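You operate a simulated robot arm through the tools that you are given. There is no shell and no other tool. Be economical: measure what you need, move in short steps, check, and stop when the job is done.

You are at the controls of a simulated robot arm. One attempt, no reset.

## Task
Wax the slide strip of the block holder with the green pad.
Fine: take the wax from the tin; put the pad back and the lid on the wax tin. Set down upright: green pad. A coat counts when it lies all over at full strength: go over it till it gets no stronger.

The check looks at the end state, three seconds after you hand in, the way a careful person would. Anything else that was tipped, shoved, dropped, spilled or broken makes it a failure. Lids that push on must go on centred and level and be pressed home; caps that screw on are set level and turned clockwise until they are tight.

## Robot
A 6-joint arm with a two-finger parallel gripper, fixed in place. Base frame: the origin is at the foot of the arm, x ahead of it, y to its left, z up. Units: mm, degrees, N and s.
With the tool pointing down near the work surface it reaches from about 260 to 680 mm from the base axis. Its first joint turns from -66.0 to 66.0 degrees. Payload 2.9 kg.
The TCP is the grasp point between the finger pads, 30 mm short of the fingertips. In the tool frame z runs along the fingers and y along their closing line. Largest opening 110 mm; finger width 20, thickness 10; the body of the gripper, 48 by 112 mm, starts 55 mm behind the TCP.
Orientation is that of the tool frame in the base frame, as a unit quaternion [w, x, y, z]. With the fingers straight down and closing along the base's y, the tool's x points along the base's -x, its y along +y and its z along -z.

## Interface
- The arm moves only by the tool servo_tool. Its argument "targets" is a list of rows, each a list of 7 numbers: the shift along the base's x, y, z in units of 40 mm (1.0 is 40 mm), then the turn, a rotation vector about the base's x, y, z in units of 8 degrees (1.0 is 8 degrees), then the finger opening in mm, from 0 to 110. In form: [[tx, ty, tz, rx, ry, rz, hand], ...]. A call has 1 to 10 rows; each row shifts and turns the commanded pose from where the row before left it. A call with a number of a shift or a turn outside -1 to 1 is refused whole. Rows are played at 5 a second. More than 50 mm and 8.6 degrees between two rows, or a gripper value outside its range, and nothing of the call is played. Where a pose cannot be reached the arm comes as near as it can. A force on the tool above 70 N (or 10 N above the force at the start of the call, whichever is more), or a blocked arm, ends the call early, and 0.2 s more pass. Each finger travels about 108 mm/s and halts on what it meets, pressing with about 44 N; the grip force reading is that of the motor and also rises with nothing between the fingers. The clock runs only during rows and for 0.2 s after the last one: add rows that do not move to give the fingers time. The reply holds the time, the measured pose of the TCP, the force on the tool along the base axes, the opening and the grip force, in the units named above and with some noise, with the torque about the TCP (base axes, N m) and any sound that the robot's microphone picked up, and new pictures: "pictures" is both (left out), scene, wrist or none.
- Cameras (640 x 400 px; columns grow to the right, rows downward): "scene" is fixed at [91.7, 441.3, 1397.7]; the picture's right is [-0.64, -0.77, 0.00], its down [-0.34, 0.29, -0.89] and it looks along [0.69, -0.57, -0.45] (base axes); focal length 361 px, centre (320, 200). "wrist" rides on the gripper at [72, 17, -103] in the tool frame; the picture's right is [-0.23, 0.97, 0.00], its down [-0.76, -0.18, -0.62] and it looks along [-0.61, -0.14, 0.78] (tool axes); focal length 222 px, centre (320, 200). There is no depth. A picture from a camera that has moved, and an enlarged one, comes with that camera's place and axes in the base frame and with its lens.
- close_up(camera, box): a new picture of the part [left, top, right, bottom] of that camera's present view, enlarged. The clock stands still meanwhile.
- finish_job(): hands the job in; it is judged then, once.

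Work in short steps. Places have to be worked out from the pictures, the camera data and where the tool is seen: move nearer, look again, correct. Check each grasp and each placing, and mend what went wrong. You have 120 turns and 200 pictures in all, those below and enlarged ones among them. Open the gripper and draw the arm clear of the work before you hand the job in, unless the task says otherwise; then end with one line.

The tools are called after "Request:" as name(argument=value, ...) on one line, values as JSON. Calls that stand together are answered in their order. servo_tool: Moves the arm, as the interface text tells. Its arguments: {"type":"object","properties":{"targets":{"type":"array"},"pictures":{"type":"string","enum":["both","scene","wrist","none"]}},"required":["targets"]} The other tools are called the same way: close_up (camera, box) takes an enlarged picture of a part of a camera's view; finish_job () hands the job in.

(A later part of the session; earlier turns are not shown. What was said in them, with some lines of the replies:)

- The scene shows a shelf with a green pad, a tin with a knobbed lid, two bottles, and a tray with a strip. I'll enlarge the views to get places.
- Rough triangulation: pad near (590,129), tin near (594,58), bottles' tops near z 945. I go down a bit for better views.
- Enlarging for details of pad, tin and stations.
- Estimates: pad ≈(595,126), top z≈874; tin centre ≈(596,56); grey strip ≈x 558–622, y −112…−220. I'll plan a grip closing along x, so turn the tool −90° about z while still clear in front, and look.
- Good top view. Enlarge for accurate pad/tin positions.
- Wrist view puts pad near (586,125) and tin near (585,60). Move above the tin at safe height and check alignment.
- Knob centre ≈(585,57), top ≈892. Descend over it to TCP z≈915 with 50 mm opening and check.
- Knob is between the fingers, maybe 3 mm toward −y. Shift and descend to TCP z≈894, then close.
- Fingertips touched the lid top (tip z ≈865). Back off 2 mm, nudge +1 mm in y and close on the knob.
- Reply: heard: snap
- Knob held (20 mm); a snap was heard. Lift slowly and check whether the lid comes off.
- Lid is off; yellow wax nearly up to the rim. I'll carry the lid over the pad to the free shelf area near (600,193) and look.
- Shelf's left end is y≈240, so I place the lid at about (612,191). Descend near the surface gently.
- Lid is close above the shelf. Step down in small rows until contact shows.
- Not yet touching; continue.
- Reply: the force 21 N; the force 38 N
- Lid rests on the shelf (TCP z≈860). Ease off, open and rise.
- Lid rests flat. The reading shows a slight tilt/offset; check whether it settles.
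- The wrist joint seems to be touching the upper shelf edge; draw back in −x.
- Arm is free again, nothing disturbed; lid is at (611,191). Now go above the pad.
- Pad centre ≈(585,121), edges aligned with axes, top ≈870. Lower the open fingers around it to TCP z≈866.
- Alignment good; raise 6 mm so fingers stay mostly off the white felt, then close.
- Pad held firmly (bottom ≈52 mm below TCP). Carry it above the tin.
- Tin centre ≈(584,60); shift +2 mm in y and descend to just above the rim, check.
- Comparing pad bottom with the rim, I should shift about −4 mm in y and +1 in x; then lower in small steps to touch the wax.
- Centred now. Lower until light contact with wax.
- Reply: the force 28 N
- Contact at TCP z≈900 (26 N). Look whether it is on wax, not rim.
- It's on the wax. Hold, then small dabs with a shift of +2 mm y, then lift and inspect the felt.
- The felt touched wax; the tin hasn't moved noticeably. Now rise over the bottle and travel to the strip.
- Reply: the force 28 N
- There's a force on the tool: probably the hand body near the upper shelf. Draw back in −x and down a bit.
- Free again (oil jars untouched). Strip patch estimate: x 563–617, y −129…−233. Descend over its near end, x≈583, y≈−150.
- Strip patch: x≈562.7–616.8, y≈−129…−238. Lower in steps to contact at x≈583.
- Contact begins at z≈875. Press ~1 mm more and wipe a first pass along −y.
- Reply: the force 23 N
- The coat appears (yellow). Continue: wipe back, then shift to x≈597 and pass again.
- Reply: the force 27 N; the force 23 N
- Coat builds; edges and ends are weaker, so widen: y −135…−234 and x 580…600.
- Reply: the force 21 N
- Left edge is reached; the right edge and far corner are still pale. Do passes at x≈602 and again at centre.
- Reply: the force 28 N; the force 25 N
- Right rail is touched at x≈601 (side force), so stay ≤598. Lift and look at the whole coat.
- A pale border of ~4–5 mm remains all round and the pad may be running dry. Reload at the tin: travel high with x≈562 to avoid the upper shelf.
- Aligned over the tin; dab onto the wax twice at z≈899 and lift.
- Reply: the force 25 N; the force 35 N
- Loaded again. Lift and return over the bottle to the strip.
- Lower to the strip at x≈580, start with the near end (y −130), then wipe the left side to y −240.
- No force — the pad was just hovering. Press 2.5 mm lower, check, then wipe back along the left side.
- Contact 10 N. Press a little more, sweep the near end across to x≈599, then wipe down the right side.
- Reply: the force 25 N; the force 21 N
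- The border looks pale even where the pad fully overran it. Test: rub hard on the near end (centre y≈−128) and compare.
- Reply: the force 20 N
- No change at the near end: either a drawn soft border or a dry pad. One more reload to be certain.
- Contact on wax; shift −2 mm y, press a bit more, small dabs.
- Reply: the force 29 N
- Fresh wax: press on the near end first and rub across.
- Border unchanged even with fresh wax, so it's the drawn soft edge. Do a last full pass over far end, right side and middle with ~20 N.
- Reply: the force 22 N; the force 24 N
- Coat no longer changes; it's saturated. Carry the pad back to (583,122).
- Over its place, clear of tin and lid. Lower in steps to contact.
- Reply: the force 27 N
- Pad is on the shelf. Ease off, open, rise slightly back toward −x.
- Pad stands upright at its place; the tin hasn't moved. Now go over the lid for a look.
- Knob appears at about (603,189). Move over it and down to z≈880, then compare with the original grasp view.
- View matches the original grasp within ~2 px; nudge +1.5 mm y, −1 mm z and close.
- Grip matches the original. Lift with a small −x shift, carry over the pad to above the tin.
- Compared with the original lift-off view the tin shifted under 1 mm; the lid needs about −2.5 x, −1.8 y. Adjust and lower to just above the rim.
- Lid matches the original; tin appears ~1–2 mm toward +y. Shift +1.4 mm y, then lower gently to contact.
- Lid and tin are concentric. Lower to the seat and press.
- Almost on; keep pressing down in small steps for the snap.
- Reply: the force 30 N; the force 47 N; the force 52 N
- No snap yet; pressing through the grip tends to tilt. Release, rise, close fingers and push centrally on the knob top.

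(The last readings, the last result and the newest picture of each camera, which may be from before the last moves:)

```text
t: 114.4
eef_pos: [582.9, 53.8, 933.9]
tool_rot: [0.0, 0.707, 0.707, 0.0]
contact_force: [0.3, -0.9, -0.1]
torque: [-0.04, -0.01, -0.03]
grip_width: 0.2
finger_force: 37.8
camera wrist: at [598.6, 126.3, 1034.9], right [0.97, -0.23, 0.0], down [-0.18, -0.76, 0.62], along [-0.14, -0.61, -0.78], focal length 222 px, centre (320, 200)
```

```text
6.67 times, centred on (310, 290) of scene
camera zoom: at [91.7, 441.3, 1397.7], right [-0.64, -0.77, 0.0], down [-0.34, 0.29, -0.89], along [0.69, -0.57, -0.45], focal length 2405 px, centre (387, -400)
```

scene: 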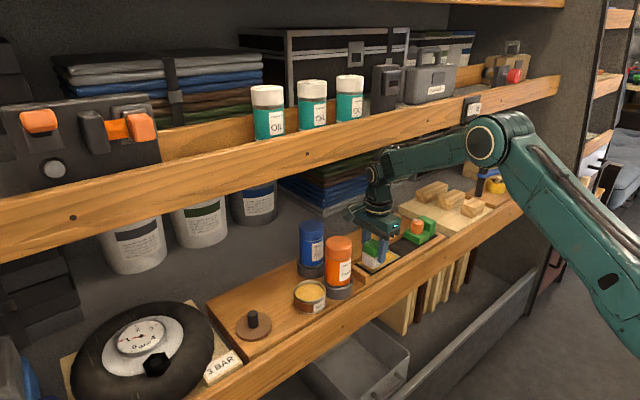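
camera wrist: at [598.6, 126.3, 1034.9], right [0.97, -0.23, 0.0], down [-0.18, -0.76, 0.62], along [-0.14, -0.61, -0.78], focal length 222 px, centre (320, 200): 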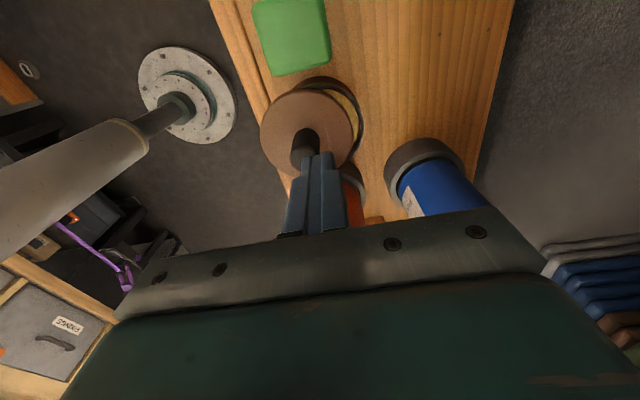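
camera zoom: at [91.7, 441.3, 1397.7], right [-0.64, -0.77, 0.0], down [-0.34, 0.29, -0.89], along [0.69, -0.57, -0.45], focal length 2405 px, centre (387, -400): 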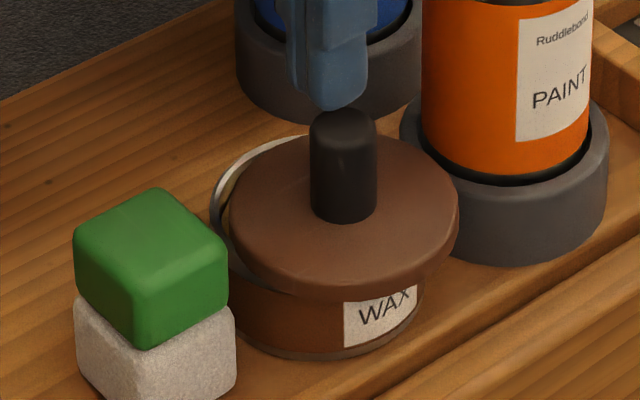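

On release the lid slid ~10 mm toward −x (residual preload). I'll regrasp: open, move over the knob and look.

Request:
servo_tool(targets=[[0, 0, 0.2, 0, 0, 0, 30], [-0.25, 0.03, 0, 0, 0, 0, 50], [0, 0, 0, 0, 0, 0, 50]], pictures="wrist")

Request:
close_up(camera="wrist", box=[240, 60, 400, 210])

Request:
close_up(camera="scene", box=[280, 240, 360, 320])

```text
t: 115.2
eef_pos: [572.1, 55.2, 941.5]
tool_rot: [0.0, 0.707, 0.707, 0.0]
contact_force: [-1.0, 0.7, -0.9]
torque: [0.04, 0.0, -0.01]
grip_width: 50.1
finger_force: 0.0
camera wrist: at [588.5, 127.8, 1043.3], right [0.97, -0.23, 0.0], down [-0.18, -0.76, 0.62], along [-0.14, -0.61, -0.78], focal length 222 px, centre (320, 200)
```

wrist: 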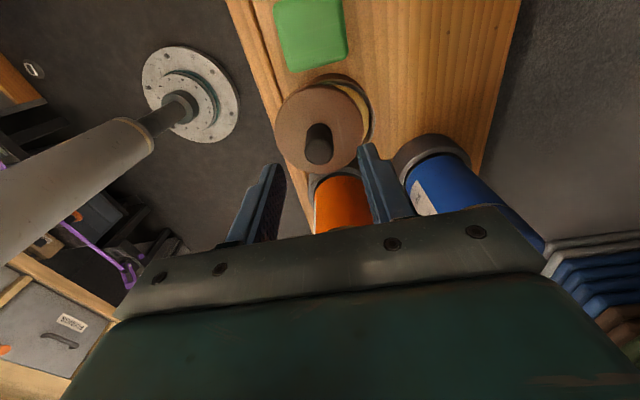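

```text
2.67 times, centred on (320, 135) of wrist
camera zoom: at [588.5, 127.8, 1043.3], right [0.97, -0.23, 0.0], down [-0.18, -0.76, 0.62], along [-0.14, -0.61, -0.78], focal length 592 px, centre (320, 373)
```

zoom: 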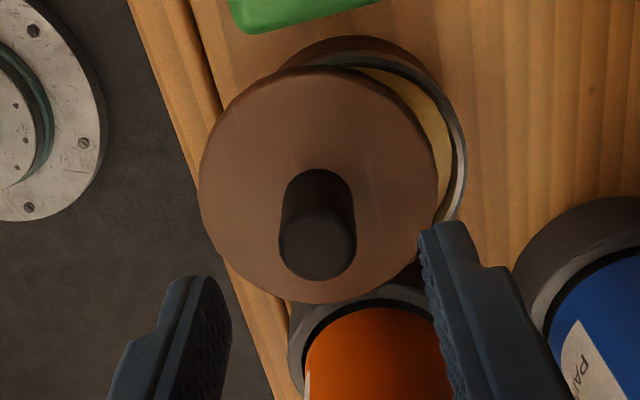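

```text
5.00 times, centred on (320, 280) of scene
camera zoom: at [91.7, 441.3, 1397.7], right [-0.64, -0.77, 0.0], down [-0.34, 0.29, -0.89], along [0.69, -0.57, -0.45], focal length 1804 px, centre (320, -200)
```

zoom: 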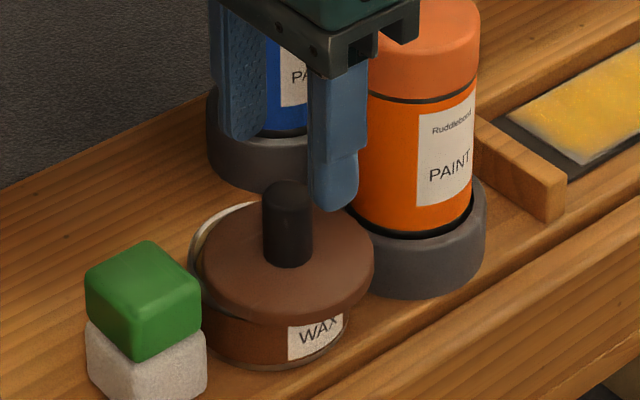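

The fingertips must have rested on the lid while opening and dragged it. Regrasp with the tips ~4 mm above the lid: TCP z≈902.

Request:
servo_tool(targets=[[0, 0, -0.5, 0, 0, 0, 45], [0, 0, -0.47, 0, 0, 0, 45], [0, 0, 0, 0, 0, 0, 45]], pictures="none")

Request:
close_up(camera="scene", box=[280, 240, 360, 320])

```text
t: 116.0
eef_pos: [571.7, 56.7, 901.5]
tool_rot: [0.0, 0.707, 0.707, 0.0]
contact_force: [0.8, 0.0, 0.1]
torque: [0.02, -0.01, 0.01]
grip_width: 45.1
finger_force: 0.0
```

```text
5.00 times, centred on (320, 280) of scene
camera zoom: at [91.7, 441.3, 1397.7], right [-0.64, -0.77, 0.0], down [-0.34, 0.29, -0.89], along [0.69, -0.57, -0.45], focal length 1804 px, centre (320, -200)
```

zoom: 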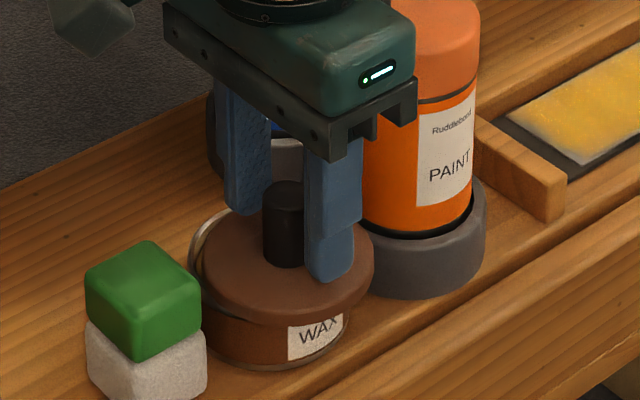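

Close on the knob and lift 15 mm, then look.

Request:
servo_tool(targets=[[0, 0, 0, 0, 0, 0, 15], [0, 0, 0, 0, 0, 0, 0], [0, 0, 0, 0, 0, 0, 0], [0, 0, 0.2, 0, 0, 0, 0], [0, 0, 0.25, 0, 0, 0, 0], [0.3, 0, 0.2, 0, 0, 0, 0], [0, 0, 0, 0, 0, 0, 0]], pictures="wrist")

Request:
close_up(camera="scene", box=[260, 220, 360, 320])

Request:
close_up(camera="wrist", box=[240, 60, 400, 210])

```text
t: 117.6
eef_pos: [584.6, 56.5, 927.5]
tool_rot: [0.0, 0.707, 0.707, 0.0]
contact_force: [0.2, 0.4, 0.2]
torque: [0.01, -0.05, 0.0]
grip_width: 18.2
finger_force: 44.1
camera wrist: at [600.8, 127.3, 1030.4], right [0.97, -0.23, 0.0], down [-0.18, -0.76, 0.62], along [-0.14, -0.61, -0.78], focal length 222 px, centre (320, 200)
```

wrist: 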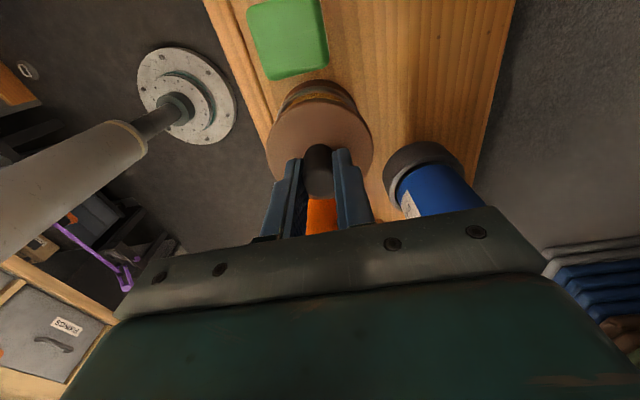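

```text
4.00 times, centred on (310, 270) of scene
camera zoom: at [91.7, 441.3, 1397.7], right [-0.64, -0.77, 0.0], down [-0.34, 0.29, -0.89], along [0.69, -0.57, -0.45], focal length 1443 px, centre (360, -80)
```

zoom: 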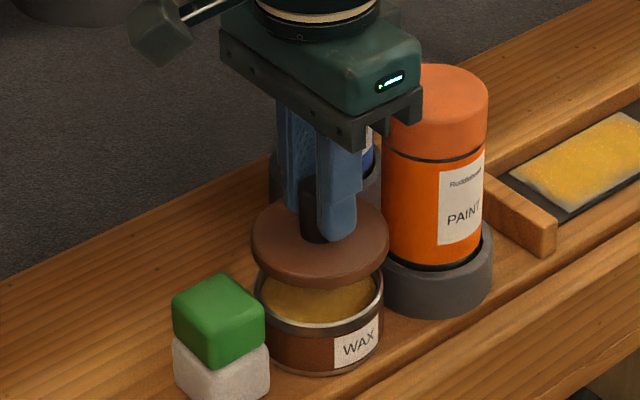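

```text
2.67 times, centred on (320, 135) of wrist
camera zoom: at [600.8, 127.3, 1030.4], right [0.97, -0.23, 0.0], down [-0.18, -0.76, 0.62], along [-0.14, -0.61, -0.78], focal length 592 px, centre (320, 373)
```

zoom: 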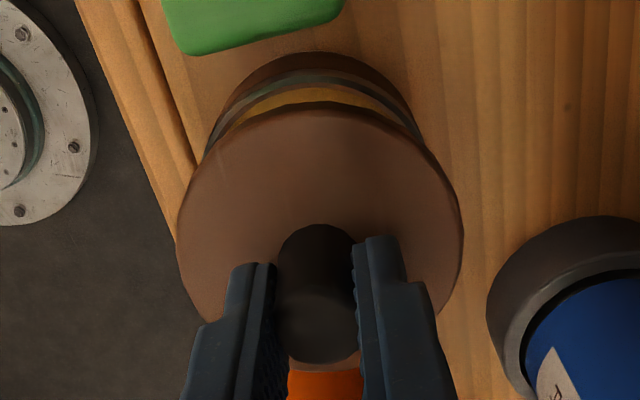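

Lid is level. Adjust −1.2 x, +2 y and lower to just above the rim to compare rims.

Request:
servo_tool(targets=[[-0.03, 0.05, -0.25, 0, 0, 0, 0], [0, 0, -0.1, 0, 0, 0, 0], [0, 0, 0, 0, 0, 0, 0]], pictures="none")

Request:
close_up(camera="scene", box=[280, 260, 340, 320])

Request:
close_up(camera="wrist", box=[260, 70, 380, 180])

```text
t: 118.4
eef_pos: [582.1, 57.0, 913.1]
tool_rot: [0.0, 0.707, 0.707, 0.001]
contact_force: [0.2, 0.8, -0.9]
torque: [-0.02, 0.01, 0.02]
grip_width: 18.3
finger_force: 43.4
```

```text
6.67 times, centred on (310, 290) of scene
camera zoom: at [91.7, 441.3, 1397.7], right [-0.64, -0.77, 0.0], down [-0.34, 0.29, -0.89], along [0.69, -0.57, -0.45], focal length 2405 px, centre (387, -400)
```

zoom: 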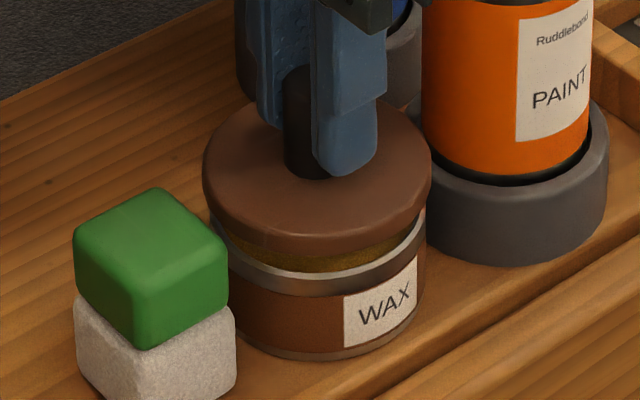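

```text
3.64 times, centred on (320, 125) of wrist
camera zoom: at [600.0, 129.6, 1015.8], right [0.97, -0.23, 0.0], down [-0.18, -0.76, 0.62], along [-0.14, -0.61, -0.78], focal length 808 px, centre (320, 473)
```

zoom: 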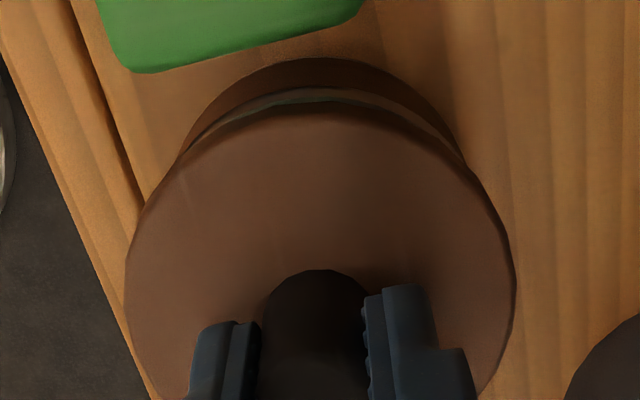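

Lid seems slightly tilted in the grip but centred within ~1 mm. Lower to first light contact, so it can level itself on the rim.

Request:
servo_tool(targets=[[0, -0.015, -0.12, 0, 0, 0, 0], [0, 0, -0.08, 0, 0, 0, 0], [0, 0, 0, 0, 0, 0, 0]], pictures="none")

Request:
servo_tool(targets=[[0, 0, -0.06, 0, 0, 0, 0], [0, 0, 0, 0, 0, 0, 0]], pictures="none")

Request:
close_up(camera="scene", box=[280, 260, 340, 320])

```text
t: 119.2
eef_pos: [584.8, 57.0, 906.8]
tool_rot: [0.0, 0.707, 0.707, 0.0]
contact_force: [0.3, -0.5, -0.8]
torque: [-0.02, 0.0, 0.02]
grip_width: 18.4
finger_force: 43.9
```

```text
t: 119.8
eef_pos: [583.7, 57.6, 903.8]
tool_rot: [0.001, 0.707, 0.707, 0.0]
contact_force: [-0.4, -1.0, 0.0]
torque: [0.0, 0.0, -0.01]
grip_width: 18.4
finger_force: 44.1
```

```text
6.67 times, centred on (310, 290) of scene
camera zoom: at [91.7, 441.3, 1397.7], right [-0.64, -0.77, 0.0], down [-0.34, 0.29, -0.89], along [0.69, -0.57, -0.45], focal length 2405 px, centre (387, -400)
```

zoom: 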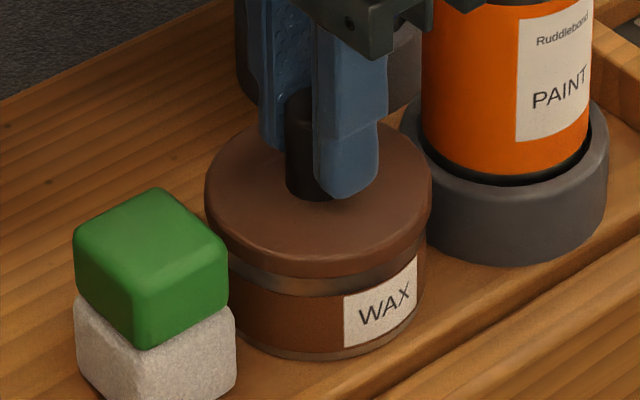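

Request:
servo_tool(targets=[[0, 0, -0.04, 0, 0, 0, 0], [0, 0, 0, 0, 0, 0, 0]], pictures="none")

Request:
servo_tool(targets=[[0, 0, -0.04, 0, 0, 0, 0], [0, 0, 0, 0, 0, 0, 0]], pictures="none")

Request:
close_up(camera="scene", box=[280, 260, 340, 320])

```text
t: 120.4
eef_pos: [582.9, 56.8, 903.0]
tool_rot: [0.0, 0.707, 0.707, 0.0]
contact_force: [-0.1, -0.3, -0.9]
torque: [0.01, 0.02, 0.02]
grip_width: 18.3
finger_force: 43.8
```

```text
t: 121.0
eef_pos: [583.6, 57.2, 902.3]
tool_rot: [0.001, 0.707, 0.707, 0.0]
contact_force: [0.0, 1.1, 9.2]
torque: [0.0, 0.01, 0.04]
grip_width: 18.1
finger_force: 44.3
```

```text
6.67 times, centred on (310, 290) of scene
camera zoom: at [91.5, 441.3, 1397.7], right [-0.64, -0.77, 0.0], down [-0.34, 0.29, -0.89], along [0.69, -0.57, -0.45], focal length 2405 px, centre (387, -400)
```

zoom: 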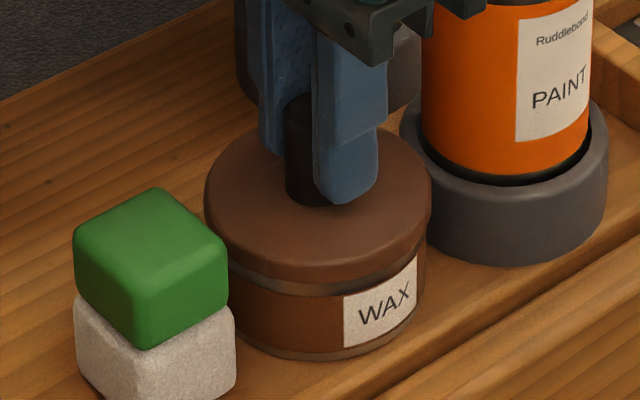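

Light contact (9 N), tips still above lid. Relieve, open slightly, and check that the lid stays put.

Request:
servo_tool(targets=[[0, 0, 0.03, 0, 0, 0, 0], [0, 0, 0, 0, 0, 0, 0], [0, 0, 0, 0, 0, 0, 24], [0, 0, 0, 0, 0, 0, 30], [0, 0, 0, 0, 0, 0, 30]], pictures="none")

Request:
close_up(camera="scene", box=[280, 260, 340, 320])

Request:
close_up(camera="wrist", box=[260, 70, 380, 180])

```text
t: 122.2
eef_pos: [582.5, 57.6, 903.0]
tool_rot: [0.0, 0.707, 0.707, 0.0]
contact_force: [-0.5, 0.2, 0.7]
torque: [0.0, -0.04, -0.03]
grip_width: 30.2
finger_force: 0.1
heard: snap
```

```text
6.67 times, centred on (310, 290) of scene
camera zoom: at [91.7, 441.3, 1397.7], right [-0.64, -0.77, 0.0], down [-0.34, 0.29, -0.89], along [0.69, -0.57, -0.45], focal length 2405 px, centre (387, -400)
```

zoom: 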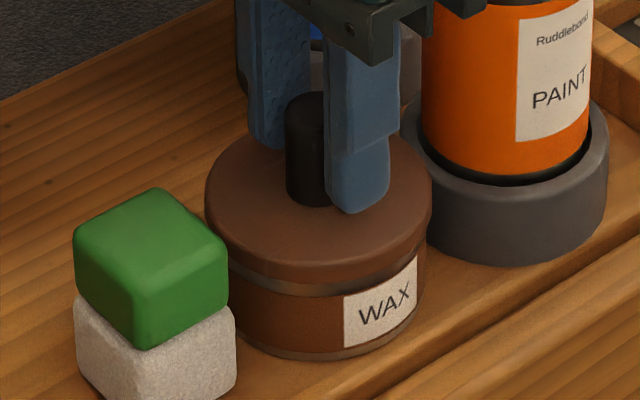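

```text
3.64 times, centred on (320, 125) of wrist
camera zoom: at [599.7, 129.4, 1004.6], right [0.97, -0.23, 0.0], down [-0.18, -0.76, 0.62], along [-0.14, -0.61, -0.78], focal length 808 px, centre (320, 473)
```

zoom: 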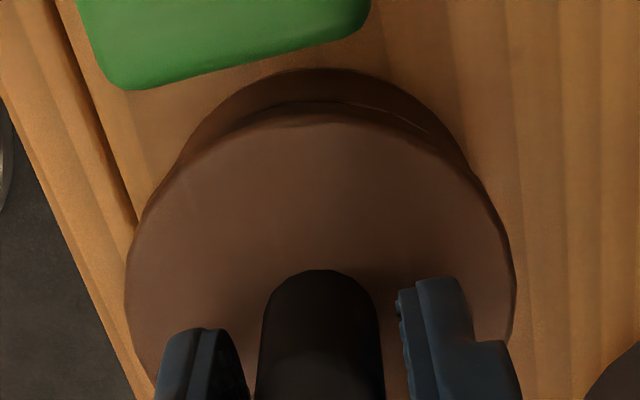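

Snap heard and lid looks level. Rise, close and push the knob centrally to be sure it's home.

Request:
servo_tool(targets=[[0, 0, 0.4, 0, 0, 0, 40], [0, 0, 0.4, 0, 0, 0, 40], [0.02, 0, 0, 0, 0, 0, 0], [0, 0, 0, 0, 0, 0, 0], [0, 0, -0.2, 0, 0, 0, 0], [0, 0, 0, 0, 0, 0, 0]], pictures="wrist")

Request:
close_up(camera="scene", box=[280, 260, 340, 320])

```text
t: 123.6
eef_pos: [584.5, 57.0, 927.7]
tool_rot: [0.0, 0.707, 0.707, 0.0]
contact_force: [-2.8, -1.3, 9.0]
torque: [0.0, 0.07, 0.05]
grip_width: 0.1
finger_force: 37.4
camera wrist: at [600.8, 129.0, 1029.9], right [0.97, -0.23, 0.0], down [-0.18, -0.76, 0.62], along [-0.14, -0.61, -0.78], focal length 222 px, centre (320, 200)
```

wrist: 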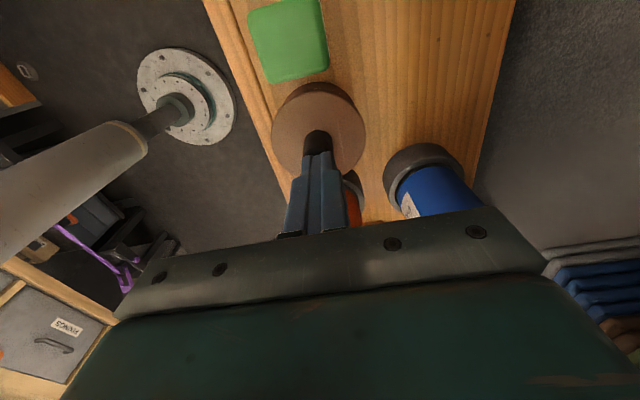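

```text
6.67 times, centred on (310, 290) of scene
camera zoom: at [91.4, 441.2, 1397.7], right [-0.64, -0.77, 0.0], down [-0.34, 0.29, -0.89], along [0.69, -0.57, -0.45], focal length 2405 px, centre (387, -400)
```

zoom: 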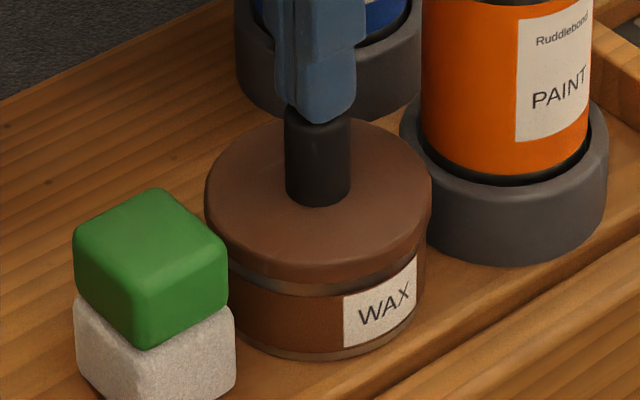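

Touching the knob at 9 N. Press further in small steps to ~45 N.

Request:
servo_tool(targets=[[0, 0, -0.05, 0, 0, 0, 0], [0, 0, 0, 0, 0, 0, 0]], pictures="none")

Request:
servo_tool(targets=[[0, 0, -0.05, 0, 0, 0, 0], [0, 0, 0, 0, 0, 0, 0]], pictures="none")

```text
t: 124.2
eef_pos: [584.4, 57.9, 928.1]
tool_rot: [0.002, 0.707, 0.707, 0.001]
contact_force: [-8.6, -3.1, 29.7]
torque: [-0.09, 0.25, 0.08]
grip_width: 0.0
finger_force: 37.4
```

```text
t: 124.8
eef_pos: [585.0, 57.4, 927.0]
tool_rot: [0.002, 0.707, 0.707, 0.002]
contact_force: [-11.7, -5.7, 40.8]
torque: [-0.17, 0.36, 0.05]
grip_width: 0.2
finger_force: 37.6
```

Rigid, no further travel at 41 N: home. Back off upward and inspect everything.

Request:
servo_tool(targets=[[0, 0, 0.2, 0, 0, 0, 0], [0, 0, 0.6, 0, 0, 0, 0], [-0.3, 0, 0.8, 0, 0, 0, 40], [-0.9, 0, 0.4, 0, 0, 0, 60], [-0.9, 0, 0.4, 0, 0, 0, 60], [-0.9, 0, 0.4, 0, 0, 0, 60], [-0.9, 0, 0.3, 0, 0, 0, 60], [0, 0, 0, 0, 0, 0, 60]])

Request:
close_up(camera="scene", box=[260, 260, 350, 330])

Request:
close_up(camera="scene", box=[345, 205, 455, 285])

Request:
close_up(camera="wrist", box=[320, 40, 560, 230])

```text
t: 126.6
eef_pos: [428.3, 56.2, 1046.1]
tool_rot: [0.0, 0.707, 0.707, 0.0]
contact_force: [0.6, 0.6, 0.4]
torque: [-0.01, -0.01, -0.03]
grip_width: 60.0
finger_force: 0.0
camera wrist: at [444.7, 128.2, 1148.1], right [0.97, -0.23, 0.0], down [-0.18, -0.76, 0.62], along [-0.14, -0.61, -0.78], focal length 222 px, centre (320, 200)
```

scene: 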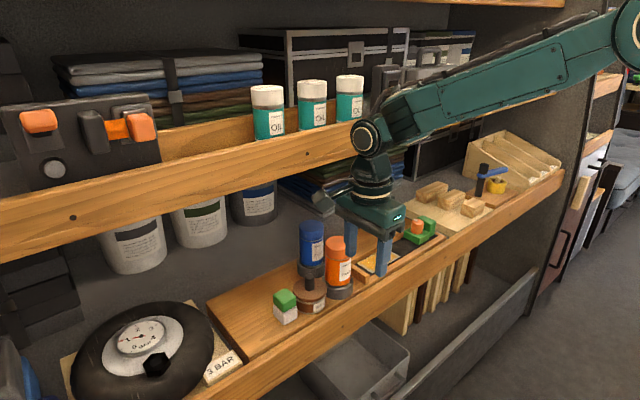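
wrist: 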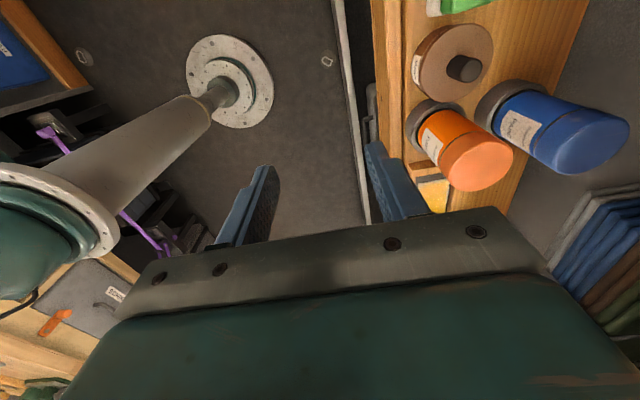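

```text
5.71 times, centred on (305, 295) of scene
camera zoom: at [91.6, 441.3, 1397.7], right [-0.64, -0.77, 0.0], down [-0.34, 0.29, -0.89], along [0.69, -0.57, -0.45], focal length 2061 px, centre (406, -343)
```

zoom: 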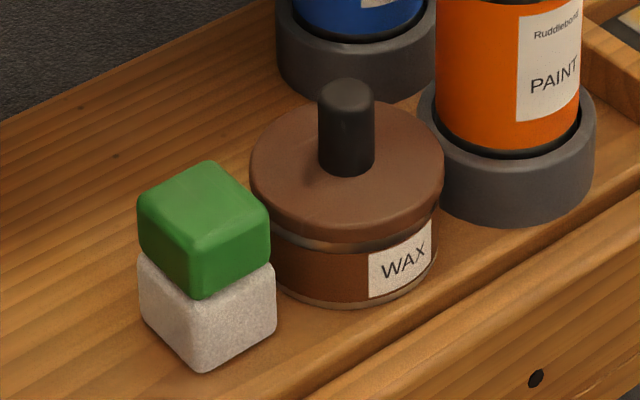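

```text
5.00 times, centred on (400, 245) of scene
camera zoom: at [91.6, 441.3, 1397.7], right [-0.64, -0.77, 0.0], down [-0.34, 0.29, -0.89], along [0.69, -0.57, -0.45], focal length 1804 px, centre (-80, -25)
```

zoom: 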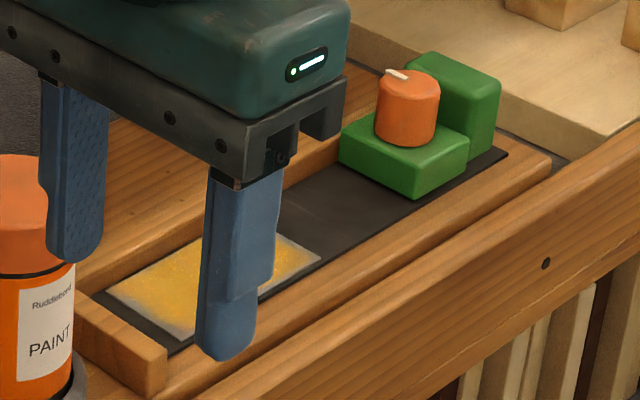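

```text
2.11 times, centred on (440, 135) of wrist
camera zoom: at [444.7, 128.2, 1148.1], right [0.97, -0.23, 0.0], down [-0.18, -0.76, 0.62], along [-0.14, -0.61, -0.78], focal length 468 px, centre (67, 337)
```

zoom: 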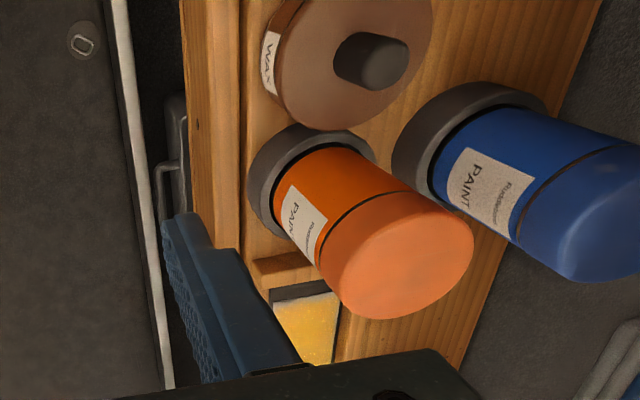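

Lid is level and home, the pad stands upright in its place, the coat is complete, the arm is clear. Hand in.

Request:
finish_job()

```text
The job is handed in.
```

I waxed the slide strip until the coat got no stronger, put the green pad back upright, pressed the lid home on the wax tin (heard it snap), and drew the arm clear. A pale border of about 4 mm stayed round the strip even after fresh wax and extra rubbing, so I took it as the strip's drawn edge. The arm also touched the upper shelf twice along the way, but nothing was knocked over or moved.
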